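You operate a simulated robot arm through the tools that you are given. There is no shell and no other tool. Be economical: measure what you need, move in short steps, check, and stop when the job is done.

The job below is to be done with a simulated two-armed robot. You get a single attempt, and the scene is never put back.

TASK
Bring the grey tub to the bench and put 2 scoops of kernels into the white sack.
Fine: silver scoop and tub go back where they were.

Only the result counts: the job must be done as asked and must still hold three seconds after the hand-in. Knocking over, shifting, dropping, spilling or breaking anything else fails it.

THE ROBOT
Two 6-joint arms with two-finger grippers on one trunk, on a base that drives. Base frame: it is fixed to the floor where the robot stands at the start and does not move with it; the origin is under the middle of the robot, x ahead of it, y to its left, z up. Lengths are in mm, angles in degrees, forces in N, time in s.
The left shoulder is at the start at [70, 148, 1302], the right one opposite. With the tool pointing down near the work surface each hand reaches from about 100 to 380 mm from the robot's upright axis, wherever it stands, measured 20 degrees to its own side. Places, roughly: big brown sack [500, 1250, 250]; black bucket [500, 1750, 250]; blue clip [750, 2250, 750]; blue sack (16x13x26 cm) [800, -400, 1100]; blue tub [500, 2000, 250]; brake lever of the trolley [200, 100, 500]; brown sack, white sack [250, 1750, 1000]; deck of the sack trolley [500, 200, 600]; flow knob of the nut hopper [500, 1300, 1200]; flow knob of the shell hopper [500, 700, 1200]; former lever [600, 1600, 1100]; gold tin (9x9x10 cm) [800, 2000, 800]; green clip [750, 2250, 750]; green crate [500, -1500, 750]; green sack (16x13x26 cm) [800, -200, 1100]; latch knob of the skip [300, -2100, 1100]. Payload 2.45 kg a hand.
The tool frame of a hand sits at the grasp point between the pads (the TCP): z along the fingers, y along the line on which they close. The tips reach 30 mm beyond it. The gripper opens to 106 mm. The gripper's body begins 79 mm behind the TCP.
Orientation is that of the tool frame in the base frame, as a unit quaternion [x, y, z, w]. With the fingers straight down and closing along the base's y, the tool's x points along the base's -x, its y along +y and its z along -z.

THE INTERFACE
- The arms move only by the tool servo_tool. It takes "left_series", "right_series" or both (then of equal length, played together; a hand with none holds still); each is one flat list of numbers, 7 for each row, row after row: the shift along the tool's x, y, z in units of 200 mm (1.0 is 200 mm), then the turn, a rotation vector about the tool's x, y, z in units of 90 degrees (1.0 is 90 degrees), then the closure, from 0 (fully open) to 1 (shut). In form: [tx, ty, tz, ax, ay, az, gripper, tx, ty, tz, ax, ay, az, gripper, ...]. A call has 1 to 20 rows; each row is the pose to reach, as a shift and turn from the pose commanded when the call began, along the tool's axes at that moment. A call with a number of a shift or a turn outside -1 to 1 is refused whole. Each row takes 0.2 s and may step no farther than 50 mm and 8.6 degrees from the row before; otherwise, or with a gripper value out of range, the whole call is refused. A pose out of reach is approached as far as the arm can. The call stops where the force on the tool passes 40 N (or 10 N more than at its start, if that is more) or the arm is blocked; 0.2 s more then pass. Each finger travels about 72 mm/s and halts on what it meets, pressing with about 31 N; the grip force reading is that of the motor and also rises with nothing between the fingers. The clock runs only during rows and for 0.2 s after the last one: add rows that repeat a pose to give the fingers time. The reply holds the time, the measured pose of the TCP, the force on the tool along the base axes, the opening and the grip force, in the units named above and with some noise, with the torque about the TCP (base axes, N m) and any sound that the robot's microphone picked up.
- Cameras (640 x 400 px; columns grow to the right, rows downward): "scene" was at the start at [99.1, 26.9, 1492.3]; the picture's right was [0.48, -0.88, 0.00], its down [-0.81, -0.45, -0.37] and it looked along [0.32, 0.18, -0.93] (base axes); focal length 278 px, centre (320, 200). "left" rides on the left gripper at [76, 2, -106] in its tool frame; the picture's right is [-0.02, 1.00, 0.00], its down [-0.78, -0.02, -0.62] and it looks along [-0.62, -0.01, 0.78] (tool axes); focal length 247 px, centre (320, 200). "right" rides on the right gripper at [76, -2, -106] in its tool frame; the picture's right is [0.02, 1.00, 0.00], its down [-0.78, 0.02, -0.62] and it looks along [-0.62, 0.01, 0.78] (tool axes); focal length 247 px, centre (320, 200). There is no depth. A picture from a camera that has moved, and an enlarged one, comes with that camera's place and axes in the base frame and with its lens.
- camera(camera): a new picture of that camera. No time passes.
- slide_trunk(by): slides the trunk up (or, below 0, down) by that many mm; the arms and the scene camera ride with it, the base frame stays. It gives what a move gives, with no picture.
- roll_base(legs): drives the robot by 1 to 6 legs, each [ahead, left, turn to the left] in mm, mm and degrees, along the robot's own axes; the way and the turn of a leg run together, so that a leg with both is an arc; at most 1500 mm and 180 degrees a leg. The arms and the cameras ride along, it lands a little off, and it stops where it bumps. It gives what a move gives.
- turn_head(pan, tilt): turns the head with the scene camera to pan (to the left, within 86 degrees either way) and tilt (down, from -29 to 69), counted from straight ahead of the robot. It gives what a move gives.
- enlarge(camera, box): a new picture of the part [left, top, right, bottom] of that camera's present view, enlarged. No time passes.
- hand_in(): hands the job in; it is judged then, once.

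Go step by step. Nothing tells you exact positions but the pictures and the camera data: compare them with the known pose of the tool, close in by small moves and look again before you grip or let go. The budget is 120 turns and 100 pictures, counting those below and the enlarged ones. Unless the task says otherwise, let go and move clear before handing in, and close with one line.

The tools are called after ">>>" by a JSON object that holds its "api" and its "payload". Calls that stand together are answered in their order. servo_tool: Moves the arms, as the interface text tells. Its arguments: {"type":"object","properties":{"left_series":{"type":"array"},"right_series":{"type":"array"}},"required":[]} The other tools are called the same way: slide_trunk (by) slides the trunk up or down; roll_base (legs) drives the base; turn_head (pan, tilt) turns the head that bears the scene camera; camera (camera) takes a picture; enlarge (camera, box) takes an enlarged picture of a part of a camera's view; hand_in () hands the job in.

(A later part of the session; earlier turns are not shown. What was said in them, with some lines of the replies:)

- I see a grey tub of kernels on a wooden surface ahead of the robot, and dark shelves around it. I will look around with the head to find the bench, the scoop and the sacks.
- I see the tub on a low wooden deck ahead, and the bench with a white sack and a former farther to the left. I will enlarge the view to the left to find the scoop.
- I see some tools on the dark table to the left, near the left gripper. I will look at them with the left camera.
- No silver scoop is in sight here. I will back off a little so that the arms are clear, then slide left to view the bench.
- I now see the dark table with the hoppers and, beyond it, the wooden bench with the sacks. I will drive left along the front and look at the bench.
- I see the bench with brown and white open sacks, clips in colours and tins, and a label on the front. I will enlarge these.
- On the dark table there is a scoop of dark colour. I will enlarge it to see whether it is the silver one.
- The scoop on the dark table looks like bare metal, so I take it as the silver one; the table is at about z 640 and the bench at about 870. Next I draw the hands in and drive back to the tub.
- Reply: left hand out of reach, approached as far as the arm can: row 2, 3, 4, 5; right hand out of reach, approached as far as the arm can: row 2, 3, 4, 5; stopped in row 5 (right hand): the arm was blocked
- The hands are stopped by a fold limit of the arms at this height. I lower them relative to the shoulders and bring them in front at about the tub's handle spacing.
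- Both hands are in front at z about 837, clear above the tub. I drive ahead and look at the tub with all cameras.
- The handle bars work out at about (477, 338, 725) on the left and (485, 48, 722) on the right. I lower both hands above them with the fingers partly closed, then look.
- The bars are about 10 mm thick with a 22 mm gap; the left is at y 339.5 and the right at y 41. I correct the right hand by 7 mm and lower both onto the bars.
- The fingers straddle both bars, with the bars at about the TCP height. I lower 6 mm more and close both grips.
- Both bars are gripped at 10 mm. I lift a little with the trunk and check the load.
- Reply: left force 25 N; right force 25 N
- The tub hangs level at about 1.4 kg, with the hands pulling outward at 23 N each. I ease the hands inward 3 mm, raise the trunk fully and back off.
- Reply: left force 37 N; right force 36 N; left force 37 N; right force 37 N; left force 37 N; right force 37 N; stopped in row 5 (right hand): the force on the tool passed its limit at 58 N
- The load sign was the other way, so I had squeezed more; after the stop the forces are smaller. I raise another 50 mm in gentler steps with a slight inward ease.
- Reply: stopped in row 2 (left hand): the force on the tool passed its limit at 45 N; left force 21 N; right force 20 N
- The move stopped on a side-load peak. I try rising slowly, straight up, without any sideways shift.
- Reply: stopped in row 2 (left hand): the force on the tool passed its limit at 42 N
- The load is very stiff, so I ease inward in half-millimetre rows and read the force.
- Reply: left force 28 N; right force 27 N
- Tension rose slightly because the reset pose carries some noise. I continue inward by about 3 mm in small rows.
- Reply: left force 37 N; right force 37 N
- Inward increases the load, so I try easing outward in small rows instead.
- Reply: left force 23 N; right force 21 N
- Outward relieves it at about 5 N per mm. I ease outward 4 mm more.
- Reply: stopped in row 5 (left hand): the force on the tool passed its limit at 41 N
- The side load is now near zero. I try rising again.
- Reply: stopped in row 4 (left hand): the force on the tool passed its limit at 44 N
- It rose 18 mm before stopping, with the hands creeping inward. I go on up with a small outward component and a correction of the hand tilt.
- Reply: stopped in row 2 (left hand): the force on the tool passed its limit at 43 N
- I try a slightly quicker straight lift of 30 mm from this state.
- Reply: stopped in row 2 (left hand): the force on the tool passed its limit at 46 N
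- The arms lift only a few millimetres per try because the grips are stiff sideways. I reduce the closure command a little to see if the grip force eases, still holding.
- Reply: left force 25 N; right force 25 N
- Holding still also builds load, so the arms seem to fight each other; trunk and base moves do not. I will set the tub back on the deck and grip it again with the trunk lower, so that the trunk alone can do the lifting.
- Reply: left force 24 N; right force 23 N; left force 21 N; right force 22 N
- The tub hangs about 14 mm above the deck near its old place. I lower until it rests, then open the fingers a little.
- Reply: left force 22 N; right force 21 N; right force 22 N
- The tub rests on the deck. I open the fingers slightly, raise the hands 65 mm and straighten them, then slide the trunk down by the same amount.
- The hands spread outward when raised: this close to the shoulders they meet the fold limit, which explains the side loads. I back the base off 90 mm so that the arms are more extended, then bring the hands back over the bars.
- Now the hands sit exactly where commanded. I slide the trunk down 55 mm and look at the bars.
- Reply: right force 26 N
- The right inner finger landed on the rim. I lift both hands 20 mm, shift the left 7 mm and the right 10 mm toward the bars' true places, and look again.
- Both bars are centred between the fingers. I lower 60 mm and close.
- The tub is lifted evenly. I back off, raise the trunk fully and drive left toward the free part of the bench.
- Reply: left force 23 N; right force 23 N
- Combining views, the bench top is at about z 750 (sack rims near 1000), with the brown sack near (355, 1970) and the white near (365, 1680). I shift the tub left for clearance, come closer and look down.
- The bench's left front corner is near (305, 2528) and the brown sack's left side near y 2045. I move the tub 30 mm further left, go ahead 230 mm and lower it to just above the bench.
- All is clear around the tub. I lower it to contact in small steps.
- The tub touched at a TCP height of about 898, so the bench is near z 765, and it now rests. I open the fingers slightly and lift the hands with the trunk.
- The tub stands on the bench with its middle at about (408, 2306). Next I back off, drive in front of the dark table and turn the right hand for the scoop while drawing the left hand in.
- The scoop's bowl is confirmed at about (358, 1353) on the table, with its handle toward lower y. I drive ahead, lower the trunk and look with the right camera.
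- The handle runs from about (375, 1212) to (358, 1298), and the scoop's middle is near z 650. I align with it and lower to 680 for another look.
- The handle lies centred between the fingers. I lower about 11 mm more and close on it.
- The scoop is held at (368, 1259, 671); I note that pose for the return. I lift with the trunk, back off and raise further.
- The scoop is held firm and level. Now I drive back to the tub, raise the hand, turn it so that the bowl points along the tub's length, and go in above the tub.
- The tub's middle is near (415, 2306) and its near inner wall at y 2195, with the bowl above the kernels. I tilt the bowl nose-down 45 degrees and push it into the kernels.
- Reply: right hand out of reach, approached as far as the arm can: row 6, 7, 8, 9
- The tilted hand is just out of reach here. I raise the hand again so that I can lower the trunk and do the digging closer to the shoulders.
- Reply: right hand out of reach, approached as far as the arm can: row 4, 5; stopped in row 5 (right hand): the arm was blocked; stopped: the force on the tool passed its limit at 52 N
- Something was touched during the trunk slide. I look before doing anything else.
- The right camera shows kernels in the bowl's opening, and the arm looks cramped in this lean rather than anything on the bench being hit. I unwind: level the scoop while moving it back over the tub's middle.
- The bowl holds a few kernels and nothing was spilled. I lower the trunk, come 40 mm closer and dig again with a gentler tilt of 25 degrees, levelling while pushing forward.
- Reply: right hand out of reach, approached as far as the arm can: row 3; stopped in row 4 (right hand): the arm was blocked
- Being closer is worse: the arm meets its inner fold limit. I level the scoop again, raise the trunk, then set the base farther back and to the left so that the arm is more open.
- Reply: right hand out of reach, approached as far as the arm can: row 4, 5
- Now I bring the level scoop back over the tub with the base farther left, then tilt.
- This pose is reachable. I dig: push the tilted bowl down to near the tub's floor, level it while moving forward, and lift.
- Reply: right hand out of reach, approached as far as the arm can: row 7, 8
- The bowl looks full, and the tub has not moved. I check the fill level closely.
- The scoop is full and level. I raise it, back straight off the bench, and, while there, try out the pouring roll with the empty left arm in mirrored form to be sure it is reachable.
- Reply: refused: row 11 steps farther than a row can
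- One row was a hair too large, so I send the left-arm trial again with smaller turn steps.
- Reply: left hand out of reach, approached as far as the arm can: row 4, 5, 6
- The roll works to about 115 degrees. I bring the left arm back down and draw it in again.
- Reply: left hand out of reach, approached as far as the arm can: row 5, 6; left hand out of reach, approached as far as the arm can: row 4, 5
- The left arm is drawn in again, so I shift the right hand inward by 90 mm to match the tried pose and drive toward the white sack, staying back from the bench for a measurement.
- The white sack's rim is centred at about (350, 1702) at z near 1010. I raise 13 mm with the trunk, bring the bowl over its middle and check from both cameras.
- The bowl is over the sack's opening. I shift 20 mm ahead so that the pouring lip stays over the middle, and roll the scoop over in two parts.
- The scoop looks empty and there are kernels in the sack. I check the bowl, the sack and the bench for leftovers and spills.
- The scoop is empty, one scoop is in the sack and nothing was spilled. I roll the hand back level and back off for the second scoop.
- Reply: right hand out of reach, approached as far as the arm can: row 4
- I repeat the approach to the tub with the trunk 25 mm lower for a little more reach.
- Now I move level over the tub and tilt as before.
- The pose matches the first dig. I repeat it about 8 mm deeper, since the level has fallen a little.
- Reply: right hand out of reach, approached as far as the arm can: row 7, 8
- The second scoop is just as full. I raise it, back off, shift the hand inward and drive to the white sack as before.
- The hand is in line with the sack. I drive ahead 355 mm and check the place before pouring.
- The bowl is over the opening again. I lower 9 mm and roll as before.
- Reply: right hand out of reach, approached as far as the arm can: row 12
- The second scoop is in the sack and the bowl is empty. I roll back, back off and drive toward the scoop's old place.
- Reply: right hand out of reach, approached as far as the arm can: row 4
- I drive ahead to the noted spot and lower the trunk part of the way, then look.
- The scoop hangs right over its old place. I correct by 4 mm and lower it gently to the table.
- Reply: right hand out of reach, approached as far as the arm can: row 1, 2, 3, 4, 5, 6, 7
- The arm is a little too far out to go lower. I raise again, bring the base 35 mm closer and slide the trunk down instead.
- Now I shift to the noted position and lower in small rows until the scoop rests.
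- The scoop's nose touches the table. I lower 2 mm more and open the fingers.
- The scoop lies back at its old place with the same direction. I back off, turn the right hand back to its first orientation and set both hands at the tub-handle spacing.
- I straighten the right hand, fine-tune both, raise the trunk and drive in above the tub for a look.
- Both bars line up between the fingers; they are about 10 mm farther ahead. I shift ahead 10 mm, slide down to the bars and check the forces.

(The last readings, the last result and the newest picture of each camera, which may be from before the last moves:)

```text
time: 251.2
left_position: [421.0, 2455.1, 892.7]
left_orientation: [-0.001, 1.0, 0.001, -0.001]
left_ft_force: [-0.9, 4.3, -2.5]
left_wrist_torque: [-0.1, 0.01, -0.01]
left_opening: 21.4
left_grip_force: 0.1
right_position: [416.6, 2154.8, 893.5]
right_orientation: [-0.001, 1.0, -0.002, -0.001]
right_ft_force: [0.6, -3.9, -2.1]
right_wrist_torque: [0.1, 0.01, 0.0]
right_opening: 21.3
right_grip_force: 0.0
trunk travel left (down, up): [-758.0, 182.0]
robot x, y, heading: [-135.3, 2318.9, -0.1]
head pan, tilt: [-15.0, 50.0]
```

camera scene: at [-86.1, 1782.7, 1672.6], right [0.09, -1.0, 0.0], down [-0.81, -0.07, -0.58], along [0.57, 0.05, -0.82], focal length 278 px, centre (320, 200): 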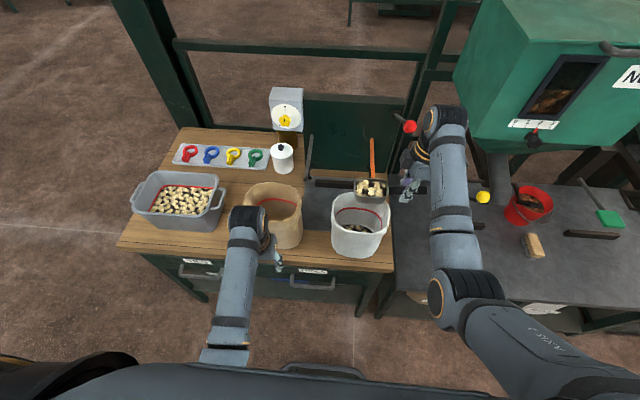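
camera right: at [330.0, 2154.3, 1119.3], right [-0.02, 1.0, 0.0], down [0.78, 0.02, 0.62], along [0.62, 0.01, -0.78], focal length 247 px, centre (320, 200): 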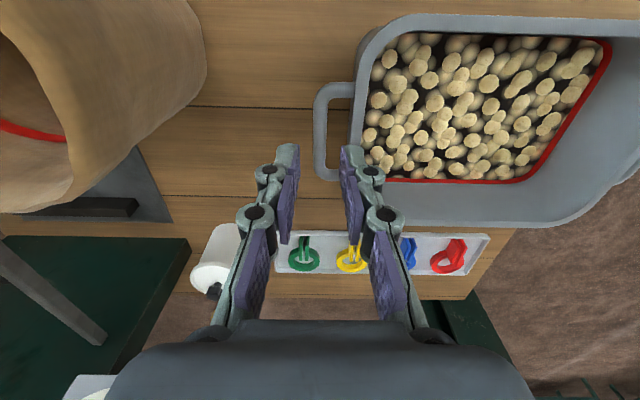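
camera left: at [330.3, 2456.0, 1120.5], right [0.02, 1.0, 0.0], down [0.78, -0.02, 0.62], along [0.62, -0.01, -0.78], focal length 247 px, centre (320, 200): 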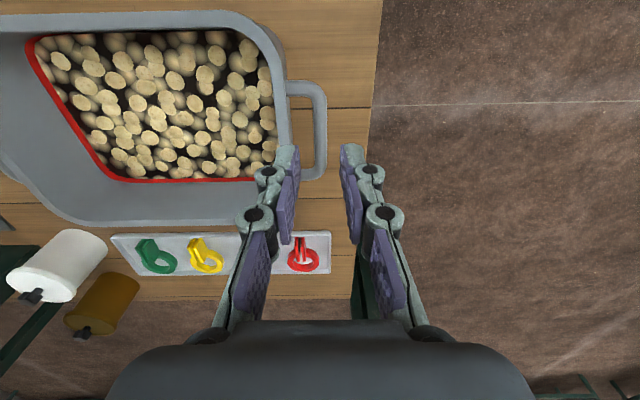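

The fingers straddle both bars with only light rubbing, as before. I close and lift slowly with the trunk.

>>> {"api": "servo_tool", "payload": {"left_series": [0, 0, 0, 0, 0, 0, 0.9, 0, 0, 0, 0, 0, 0, 1, 0, 0, 0, 0, 0, 0, 1], "right_series": [0, 0, 0, 0, 0, 0, 0.9, 0, 0, 0, 0, 0, 0, 1, 0, 0, 0, 0, 0, 0, 1]}}

>>> {"api": "slide_trunk", "payload": {"by": 60}}

>>> {"api": "camera", "payload": {"camera": "scene"}}

```text
time: 252.0
left_position: [418.8, 2455.9, 894.2]
left_orientation: [-0.001, 1.0, 0.001, 0.0]
left_ft_force: [-1.8, 2.5, -0.3]
left_wrist_torque: [-0.07, -0.06, -0.05]
left_opening: 8.9
left_grip_force: 30.9
right_position: [416.6, 2155.6, 895.0]
right_orientation: [-0.002, 1.0, -0.001, 0.0]
right_ft_force: [0.3, -2.4, 0.9]
right_wrist_torque: [0.04, 0.0, -0.07]
right_opening: 9.0
right_grip_force: 31.0
trunk travel left (down, up): [-758.0, 182.0]
robot x, y, heading: [-141.7, 2319.9, -0.5]
head pan, tilt: [-15.0, 50.0]
```

```text
time: 253.0
left_position: [421.2, 2454.8, 953.1]
left_orientation: [-0.001, 1.0, 0.001, -0.002]
left_ft_force: [0.2, 1.1, -6.1]
left_wrist_torque: [-0.04, 0.01, -0.04]
left_opening: 9.1
left_grip_force: 31.0
right_position: [418.6, 2155.3, 954.1]
right_orientation: [-0.002, 1.0, -0.001, -0.001]
right_ft_force: [0.3, -1.8, -5.5]
right_wrist_torque: [-0.01, 0.0, -0.07]
right_opening: 9.2
right_grip_force: 31.0
trunk travel left (down, up): [-818.0, 122.0]
robot x, y, heading: [-139.6, 2316.3, -0.1]
head pan, tilt: [-15.0, 50.0]
```

```text
18 pictures are left
camera scene: at [-12.3, 2296.6, 1556.4], right [-0.26, -0.97, 0.0], down [-0.74, 0.2, -0.64], along [0.62, -0.17, -0.77], focal length 278 px, centre (320, 200)
```

scene: 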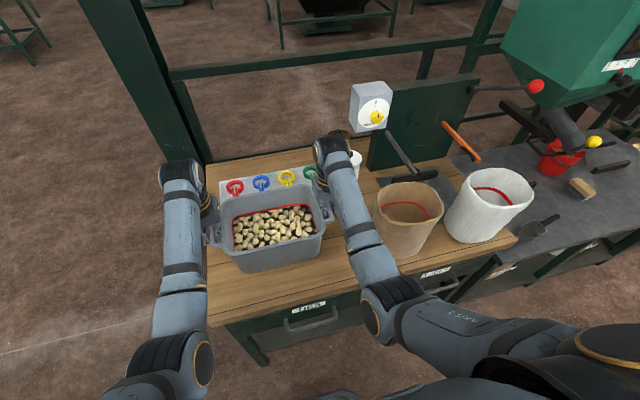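

The tub is lifted evenly and the bench looks undisturbed. I back off and drive back to the trolley.

>>> {"api": "roll_base", "payload": {"legs": [[-460, 0, 0], [0, -1060, 0], [0, -1055, 0]]}}

>>> {"api": "turn_head", "payload": {"pan": 0, "tilt": 50}}

>>> {"api": "camera", "payload": {"camera": "scene"}}

```text
time: 265.8
left_position: [-45.0, 343.1, 953.5]
left_orientation: [0.0, 1.0, 0.002, -0.002]
left_ft_force: [-0.3, 2.0, -5.8]
left_wrist_torque: [-0.03, 0.02, -0.09]
left_opening: 9.4
left_grip_force: 31.5
right_position: [-47.3, 44.3, 955.2]
right_orientation: [-0.001, 1.0, 0.0, -0.001]
right_ft_force: [0.4, -2.3, -5.0]
right_wrist_torque: [0.03, 0.0, -0.11]
right_opening: 9.3
right_grip_force: 30.9
trunk travel left (down, up): [-818.0, 122.0]
robot x, y, heading: [-602.3, 204.4, -0.1]
head pan, tilt: [-15.0, 50.0]
```

```text
time: 266.6
left_position: [-45.0, 343.5, 954.2]
left_orientation: [0.0, 1.0, 0.001, -0.002]
left_ft_force: [0.1, -0.9, -5.2]
left_wrist_torque: [-0.01, 0.02, -0.07]
left_opening: 9.1
left_grip_force: 31.4
right_position: [-47.5, 43.8, 954.9]
right_orientation: [-0.001, 1.0, -0.001, -0.001]
right_ft_force: [1.0, -0.5, -6.4]
right_wrist_torque: [0.02, 0.07, -0.09]
right_opening: 9.0
right_grip_force: 30.7
trunk travel left (down, up): [-818.0, 122.0]
robot x, y, heading: [-601.3, 204.4, -0.4]
head pan, tilt: [0.0, 50.0]
```

```text
17 pictures are left
camera scene: at [-475.9, 204.9, 1556.5], right [-0.01, -1.0, 0.0], down [-0.77, 0.0, -0.64], along [0.64, 0.0, -0.77], focal length 278 px, centre (320, 200)
```

scene: 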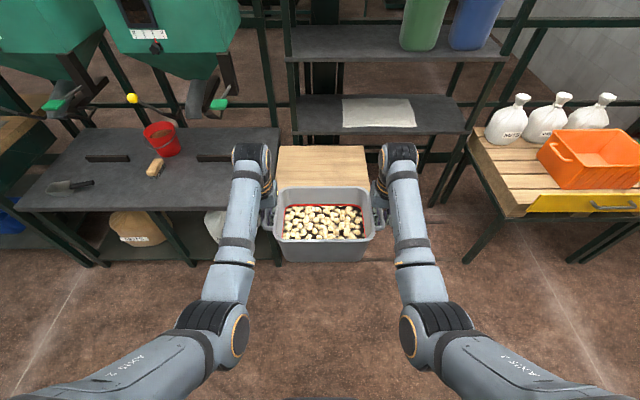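

The tub is in line with its deck. I drive ahead to the noted place and lower most of the way.

>>> {"api": "roll_base", "payload": {"legs": [[300, -3, 0.2], [226, 0, 0]]}}

>>> {"api": "slide_trunk", "payload": {"by": -200}}

```text
time: 269.9
left_position: [475.4, 341.0, 953.7]
left_orientation: [-0.002, 1.0, 0.002, -0.001]
left_ft_force: [0.5, 1.0, -6.2]
left_wrist_torque: [0.0, -0.01, -0.04]
left_opening: 9.1
left_grip_force: 30.8
right_position: [473.3, 42.0, 954.8]
right_orientation: [-0.002, 1.0, 0.0, 0.0]
right_ft_force: [1.1, -0.2, -5.4]
right_wrist_torque: [0.01, 0.03, -0.09]
right_opening: 9.5
right_grip_force: 31.0
trunk travel left (down, up): [-818.0, 122.0]
robot x, y, heading: [-81.5, 200.7, -0.3]
head pan, tilt: [0.0, 50.0]
```

```text
time: 272.1
left_position: [475.6, 341.8, 753.4]
left_orientation: [-0.001, 1.0, 0.001, -0.002]
left_ft_force: [0.4, 1.2, -6.1]
left_wrist_torque: [0.0, 0.02, -0.04]
left_opening: 9.3
left_grip_force: 30.9
right_position: [474.7, 42.9, 754.1]
right_orientation: [-0.003, 1.0, -0.001, -0.001]
right_ft_force: [0.1, 0.2, -5.9]
right_wrist_torque: [0.04, -0.05, -0.07]
right_opening: 9.5
right_grip_force: 30.8
trunk travel left (down, up): [-618.0, 322.0]
robot x, y, heading: [-79.8, 204.4, -0.0]
head pan, tilt: [0.0, 50.0]
```

I correct by 5 mm ahead and 2 mm right, then lower to contact.

>>> {"api": "roll_base", "payload": {"legs": [[5, -2, 0]]}}

>>> {"api": "slide_trunk", "payload": {"by": -17}}

>>> {"api": "slide_trunk", "payload": {"by": -5}}

```text
time: 272.8
left_position: [480.8, 339.9, 753.1]
left_orientation: [-0.002, 1.0, 0.001, -0.002]
left_ft_force: [0.2, 0.7, -5.4]
left_wrist_torque: [0.02, 0.0, -0.04]
left_opening: 9.2
left_grip_force: 31.0
right_position: [480.2, 41.0, 754.4]
right_orientation: [-0.002, 1.0, -0.001, 0.0]
right_ft_force: [0.5, 0.3, -4.7]
right_wrist_torque: [0.01, 0.02, -0.09]
right_opening: 9.0
right_grip_force: 32.1
trunk travel left (down, up): [-618.0, 322.0]
robot x, y, heading: [-74.8, 198.2, -0.3]
head pan, tilt: [0.0, 50.0]
```

```text
time: 273.5
left_position: [481.7, 339.3, 734.3]
left_orientation: [-0.002, 1.0, 0.001, -0.001]
left_ft_force: [0.0, 0.8, -6.4]
left_wrist_torque: [-0.01, -0.03, -0.04]
left_opening: 9.2
left_grip_force: 30.6
right_position: [479.6, 40.0, 737.0]
right_orientation: [-0.002, 1.0, -0.001, -0.001]
right_ft_force: [0.7, 0.1, -5.7]
right_wrist_torque: [-0.03, 0.06, -0.05]
right_opening: 9.5
right_grip_force: 31.0
trunk travel left (down, up): [-601.0, 339.0]
robot x, y, heading: [-79.6, 201.5, -0.3]
head pan, tilt: [0.0, 50.0]
```

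```text
time: 274.0
left_position: [480.4, 339.7, 730.5]
left_orientation: [-0.001, 1.0, 0.0, -0.002]
left_ft_force: [-0.4, 0.9, -5.2]
left_wrist_torque: [-0.01, 0.04, -0.07]
left_opening: 9.2
left_grip_force: 31.2
right_position: [479.0, 39.2, 732.4]
right_orientation: [-0.003, 1.0, 0.0, -0.001]
right_ft_force: [0.6, -0.2, -5.9]
right_wrist_torque: [0.01, -0.02, -0.09]
right_opening: 9.3
right_grip_force: 30.9
trunk travel left (down, up): [-596.0, 344.0]
robot x, y, heading: [-80.5, 202.2, 0.0]
head pan, tilt: [0.0, 50.0]
```

Not in contact yet; I go on in 3 mm steps.

>>> {"api": "slide_trunk", "payload": {"by": -4}}

>>> {"api": "slide_trunk", "payload": {"by": -3}}

```text
time: 274.5
left_position: [481.3, 338.8, 727.9]
left_orientation: [-0.002, 1.0, 0.001, -0.002]
left_ft_force: [-0.2, 0.2, -6.2]
left_wrist_torque: [0.01, 0.06, -0.08]
left_opening: 9.1
left_grip_force: 31.2
right_position: [479.5, 39.0, 728.1]
right_orientation: [-0.003, 1.0, -0.001, 0.0]
right_ft_force: [-0.6, 0.6, -5.6]
right_wrist_torque: [0.01, -0.03, -0.05]
right_opening: 9.4
right_grip_force: 30.4
trunk travel left (down, up): [-592.0, 348.0]
robot x, y, heading: [-73.1, 204.4, 0.2]
head pan, tilt: [0.0, 50.0]
```

```text
time: 275.1
left_position: [481.7, 341.1, 724.7]
left_orientation: [-0.001, 1.0, 0.001, -0.003]
left_ft_force: [-0.5, 0.9, -6.0]
left_wrist_torque: [-0.01, 0.04, -0.05]
left_opening: 9.2
left_grip_force: 31.3
right_position: [480.2, 40.3, 724.1]
right_orientation: [-0.003, 1.0, -0.001, -0.001]
right_ft_force: [0.5, 0.0, -5.4]
right_wrist_torque: [0.01, -0.01, -0.09]
right_opening: 9.1
right_grip_force: 31.1
trunk travel left (down, up): [-589.0, 351.0]
robot x, y, heading: [-75.5, 198.5, -0.3]
head pan, tilt: [0.0, 50.0]
```

The grip sits higher on the bars than I assumed, so I keep lowering in small steps until the weight comes off.

>>> {"api": "slide_trunk", "payload": {"by": -4}}

>>> {"api": "slide_trunk", "payload": {"by": -4}}

>>> {"api": "camera", "payload": {"camera": "left"}}

```text
time: 275.6
left_position: [481.7, 339.5, 718.7]
left_orientation: [-0.002, 1.0, 0.001, -0.002]
left_ft_force: [-0.8, 0.3, -5.9]
left_wrist_torque: [0.02, -0.03, -0.06]
left_opening: 9.4
left_grip_force: 30.6
right_position: [479.2, 39.3, 720.8]
right_orientation: [-0.004, 1.0, -0.001, -0.001]
right_ft_force: [-0.2, -0.3, -6.2]
right_wrist_torque: [0.02, 0.02, -0.09]
right_opening: 9.4
right_grip_force: 30.8
trunk travel left (down, up): [-585.0, 355.0]
robot x, y, heading: [-73.9, 201.5, -0.1]
head pan, tilt: [0.0, 50.0]
```

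```text
time: 276.1
left_position: [480.4, 339.3, 715.6]
left_orientation: [-0.003, 1.0, 0.001, -0.002]
left_ft_force: [-0.1, -0.1, -5.3]
left_wrist_torque: [0.0, -0.01, -0.06]
left_opening: 9.4
left_grip_force: 31.9
right_position: [479.2, 39.4, 716.5]
right_orientation: [-0.003, 1.0, -0.001, -0.001]
right_ft_force: [1.0, -0.8, -5.9]
right_wrist_torque: [0.02, 0.1, -0.09]
right_opening: 9.0
right_grip_force: 31.0
trunk travel left (down, up): [-581.0, 359.0]
robot x, y, heading: [-78.2, 198.8, -0.3]
head pan, tilt: [0.0, 50.0]
```

```text
16 pictures are left
camera left: at [404.5, 340.1, 824.9], right [0.02, 1.0, 0.0], down [0.79, -0.01, 0.62], along [0.62, -0.01, -0.79], focal length 247 px, centre (320, 200)
```

left: 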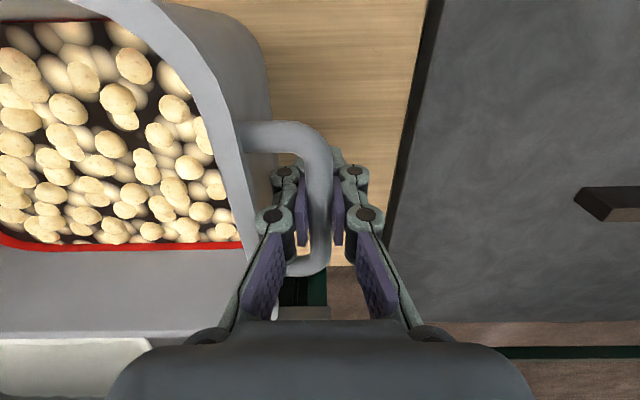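

The bar sits about 20 mm above the TCP, and by the same measure as before the tub is about 11 mm too far ahead. I move back 11 mm and continue down.

>>> {"api": "roll_base", "payload": {"legs": [[-11, 0, 0]]}}

>>> {"api": "slide_trunk", "payload": {"by": -4}}

>>> {"api": "slide_trunk", "payload": {"by": -4}}

```text
time: 276.9
left_position: [470.9, 339.9, 715.0]
left_orientation: [-0.001, 1.0, 0.0, -0.002]
left_ft_force: [0.1, 0.0, -5.1]
left_wrist_torque: [0.02, -0.01, -0.02]
left_opening: 9.3
left_grip_force: 30.8
right_position: [469.7, 40.0, 717.2]
right_orientation: [-0.003, 1.0, -0.002, 0.0]
right_ft_force: [0.4, -0.1, -5.8]
right_wrist_torque: [0.01, 0.04, -0.08]
right_opening: 9.1
right_grip_force: 31.0
trunk travel left (down, up): [-581.0, 359.0]
robot x, y, heading: [-88.0, 198.6, -0.1]
head pan, tilt: [0.0, 50.0]
```

```text
time: 277.4
left_position: [468.7, 340.3, 713.7]
left_orientation: [-0.001, 1.0, 0.001, -0.001]
left_ft_force: [-2.4, -0.5, 1.9]
left_wrist_torque: [0.0, -0.36, -0.05]
left_opening: 9.2
left_grip_force: 31.0
right_position: [466.8, 40.3, 713.9]
right_orientation: [-0.002, 1.0, -0.001, 0.001]
right_ft_force: [0.6, 0.1, -0.9]
right_wrist_torque: [0.0, -0.34, -0.05]
right_opening: 9.2
right_grip_force: 31.3
trunk travel left (down, up): [-577.0, 363.0]
robot x, y, heading: [-87.4, 202.9, -0.1]
head pan, tilt: [0.0, 50.0]
```

```text
time: 277.9
left_position: [468.9, 339.5, 712.7]
left_orientation: [-0.002, 1.0, 0.0, 0.003]
left_ft_force: [5.6, 0.0, 18.6]
left_wrist_torque: [0.01, 0.08, -0.06]
left_opening: 9.4
left_grip_force: 31.1
right_position: [468.5, 38.8, 715.0]
right_orientation: [-0.003, 1.0, 0.0, 0.004]
right_ft_force: [6.1, -0.8, 19.2]
right_wrist_torque: [-0.01, 0.05, -0.08]
right_opening: 9.4
right_grip_force: 30.8
trunk travel left (down, up): [-573.0, 367.0]
robot x, y, heading: [-88.7, 199.0, -0.1]
head pan, tilt: [0.0, 50.0]
```

The tub stands on the deck. I open the fingers slightly, lift the hands clear with the trunk and compare the position.

>>> {"api": "servo_tool", "payload": {"left_series": [0, 0, 0, 0, 0, 0, 0.85, 0, 0, 0, 0, 0, 0, 0.79, 0, 0, 0, 0, 0, 0, 0.79], "right_series": [0, 0, 0, 0, 0, 0, 0.85, 0, 0, 0, 0, 0, 0, 0.79, 0, 0, 0, 0, 0, 0, 0.79]}}

>>> {"api": "slide_trunk", "payload": {"by": 75}}

>>> {"api": "camera", "payload": {"camera": "left"}}

>>> {"api": "camera", "payload": {"camera": "right"}}

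```text
time: 278.7
left_position: [468.6, 339.4, 708.7]
left_orientation: [-0.002, 1.0, 0.001, -0.002]
left_ft_force: [-1.0, 2.6, -1.6]
left_wrist_torque: [-0.06, -0.03, -0.02]
left_opening: 20.9
left_grip_force: 0.0
right_position: [468.1, 40.3, 709.9]
right_orientation: [-0.003, 1.0, -0.001, -0.001]
right_ft_force: [-1.0, -2.1, -1.6]
right_wrist_torque: [0.07, -0.02, 0.02]
right_opening: 20.7
right_grip_force: 0.0
trunk travel left (down, up): [-573.0, 367.0]
robot x, y, heading: [-89.3, 200.3, -0.3]
head pan, tilt: [0.0, 50.0]
```

```text
time: 279.9
left_position: [470.1, 339.3, 783.7]
left_orientation: [-0.001, 1.0, 0.001, -0.001]
left_ft_force: [0.7, -0.3, 0.6]
left_wrist_torque: [-0.02, -0.04, 0.0]
left_opening: 22.3
left_grip_force: 0.1
right_position: [468.5, 39.3, 784.9]
right_orientation: [-0.002, 1.0, 0.0, 0.0]
right_ft_force: [-0.8, -0.6, 0.0]
right_wrist_torque: [-0.01, 0.01, -0.01]
right_opening: 22.0
right_grip_force: 0.0
trunk travel left (down, up): [-648.0, 292.0]
robot x, y, heading: [-89.3, 202.1, -0.2]
head pan, tilt: [0.0, 50.0]
```

```text
15 pictures are left
camera left: at [392.8, 340.0, 892.5], right [0.02, 1.0, 0.0], down [0.79, -0.01, 0.62], along [0.62, -0.01, -0.79], focal length 247 px, centre (320, 200)
```

left: 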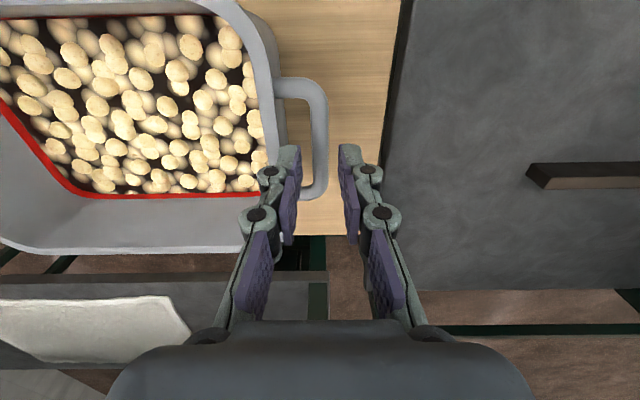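

```text
14 pictures are left
camera right: at [392.9, 38.4, 891.3], right [-0.03, 1.0, 0.0], down [0.78, 0.02, 0.62], along [0.62, 0.02, -0.78], focal length 247 px, centre (320, 200)
```

right: 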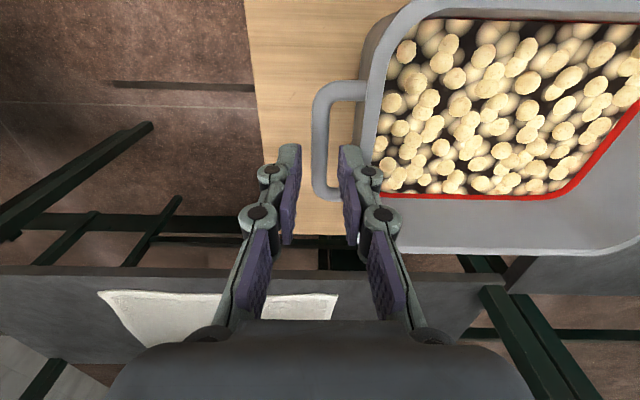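

The tub is back within about 2 mm of its first place. I raise the hands, back off and take a last look at everything.

>>> {"api": "slide_trunk", "payload": {"by": 150}}

>>> {"api": "roll_base", "payload": {"legs": [[-400, 0, 0]]}}

>>> {"api": "turn_head", "payload": {"pan": 40, "tilt": 28}}

>>> {"api": "camera", "payload": {"camera": "scene"}}

>>> {"api": "enlarge", "payload": {"camera": "scene", "box": [120, 110, 400, 300]}}

```text
time: 281.6
left_position: [469.0, 339.9, 934.3]
left_orientation: [-0.001, 1.0, 0.0, -0.001]
left_ft_force: [-0.8, -0.9, -0.3]
left_wrist_torque: [0.01, 0.0, -0.01]
left_opening: 22.0
left_grip_force: 0.0
right_position: [468.5, 39.7, 934.4]
right_orientation: [-0.003, 1.0, -0.001, 0.0]
right_ft_force: [0.2, 0.4, 0.1]
right_wrist_torque: [0.01, -0.03, -0.01]
right_opening: 22.2
right_grip_force: 0.0
trunk travel left (down, up): [-798.0, 142.0]
robot x, y, heading: [-88.9, 200.0, -0.0]
head pan, tilt: [0.0, 50.0]
```

```text
time: 284.1
left_position: [67.0, 342.2, 933.6]
left_orientation: [-0.004, 1.0, 0.002, -0.002]
left_ft_force: [0.1, 0.0, -0.1]
left_wrist_torque: [-0.02, 0.0, -0.01]
left_opening: 22.2
left_grip_force: 0.0
right_position: [66.2, 41.2, 934.3]
right_orientation: [-0.004, 1.0, -0.001, 0.0]
right_ft_force: [-0.6, -1.0, -0.3]
right_wrist_torque: [0.0, 0.04, -0.01]
right_opening: 22.1
right_grip_force: 0.1
trunk travel left (down, up): [-798.0, 142.0]
robot x, y, heading: [-491.4, 204.5, 0.4]
head pan, tilt: [0.0, 50.0]
```

```text
time: 285.2
left_position: [66.7, 341.4, 934.2]
left_orientation: [-0.003, 1.0, 0.001, -0.002]
left_ft_force: [-0.2, 1.1, 0.4]
left_wrist_torque: [0.01, 0.01, 0.0]
left_opening: 21.8
left_grip_force: 0.1
right_position: [65.9, 40.8, 935.4]
right_orientation: [-0.005, 1.0, -0.001, 0.0]
right_ft_force: [-0.5, 0.5, -0.6]
right_wrist_torque: [0.0, 0.03, 0.01]
right_opening: 22.3
right_grip_force: 0.1
trunk travel left (down, up): [-798.0, 142.0]
robot x, y, heading: [-492.9, 202.5, 0.2]
head pan, tilt: [40.0, 28.0]
```

```text
13 pictures are left
camera scene: at [-371.2, 258.5, 1569.3], right [0.64, -0.77, 0.0], down [-0.36, -0.3, -0.88], along [0.68, 0.57, -0.47], focal length 278 px, centre (320, 200)
```

scene: 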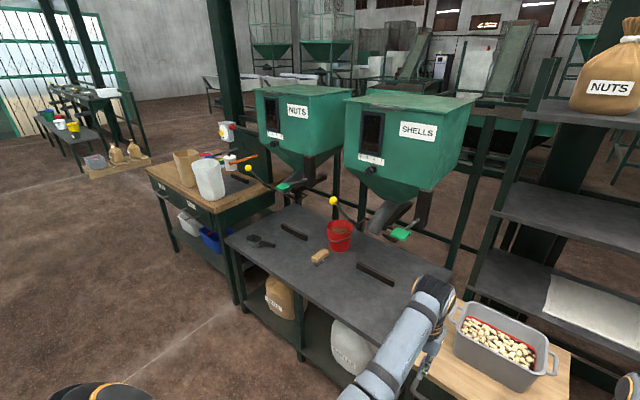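

```text
2.11 times, centred on (260, 205) of scene
camera zoom: at [-371.2, 258.5, 1569.3], right [0.64, -0.77, 0.0], down [-0.36, -0.3, -0.88], along [0.68, 0.57, -0.47], focal length 584 px, centre (446, 190)
```

zoom: 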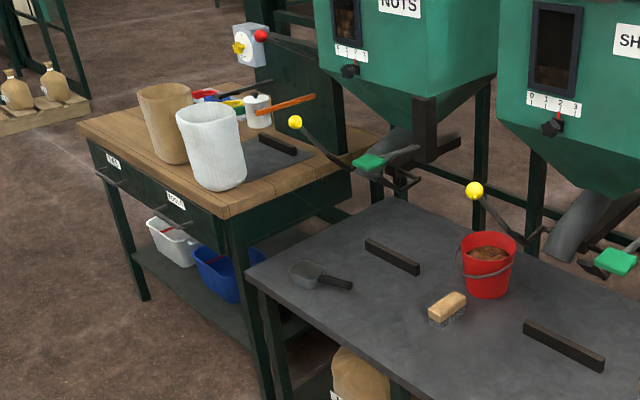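

Everything stands in place: the sack is upright with two scoops in it, the scoop and tub are back where they were, and no spills are in sight. I hand the job in.

>>> {"api": "hand_in", "payload": {}}

```text
The job is handed in.
```

I brought the grey tub to the bench and put two full scoops of kernels into the white sack. The silver scoop and the tub are back where they were, to within a few millimetres by the camera measurements, and I saw no spills.
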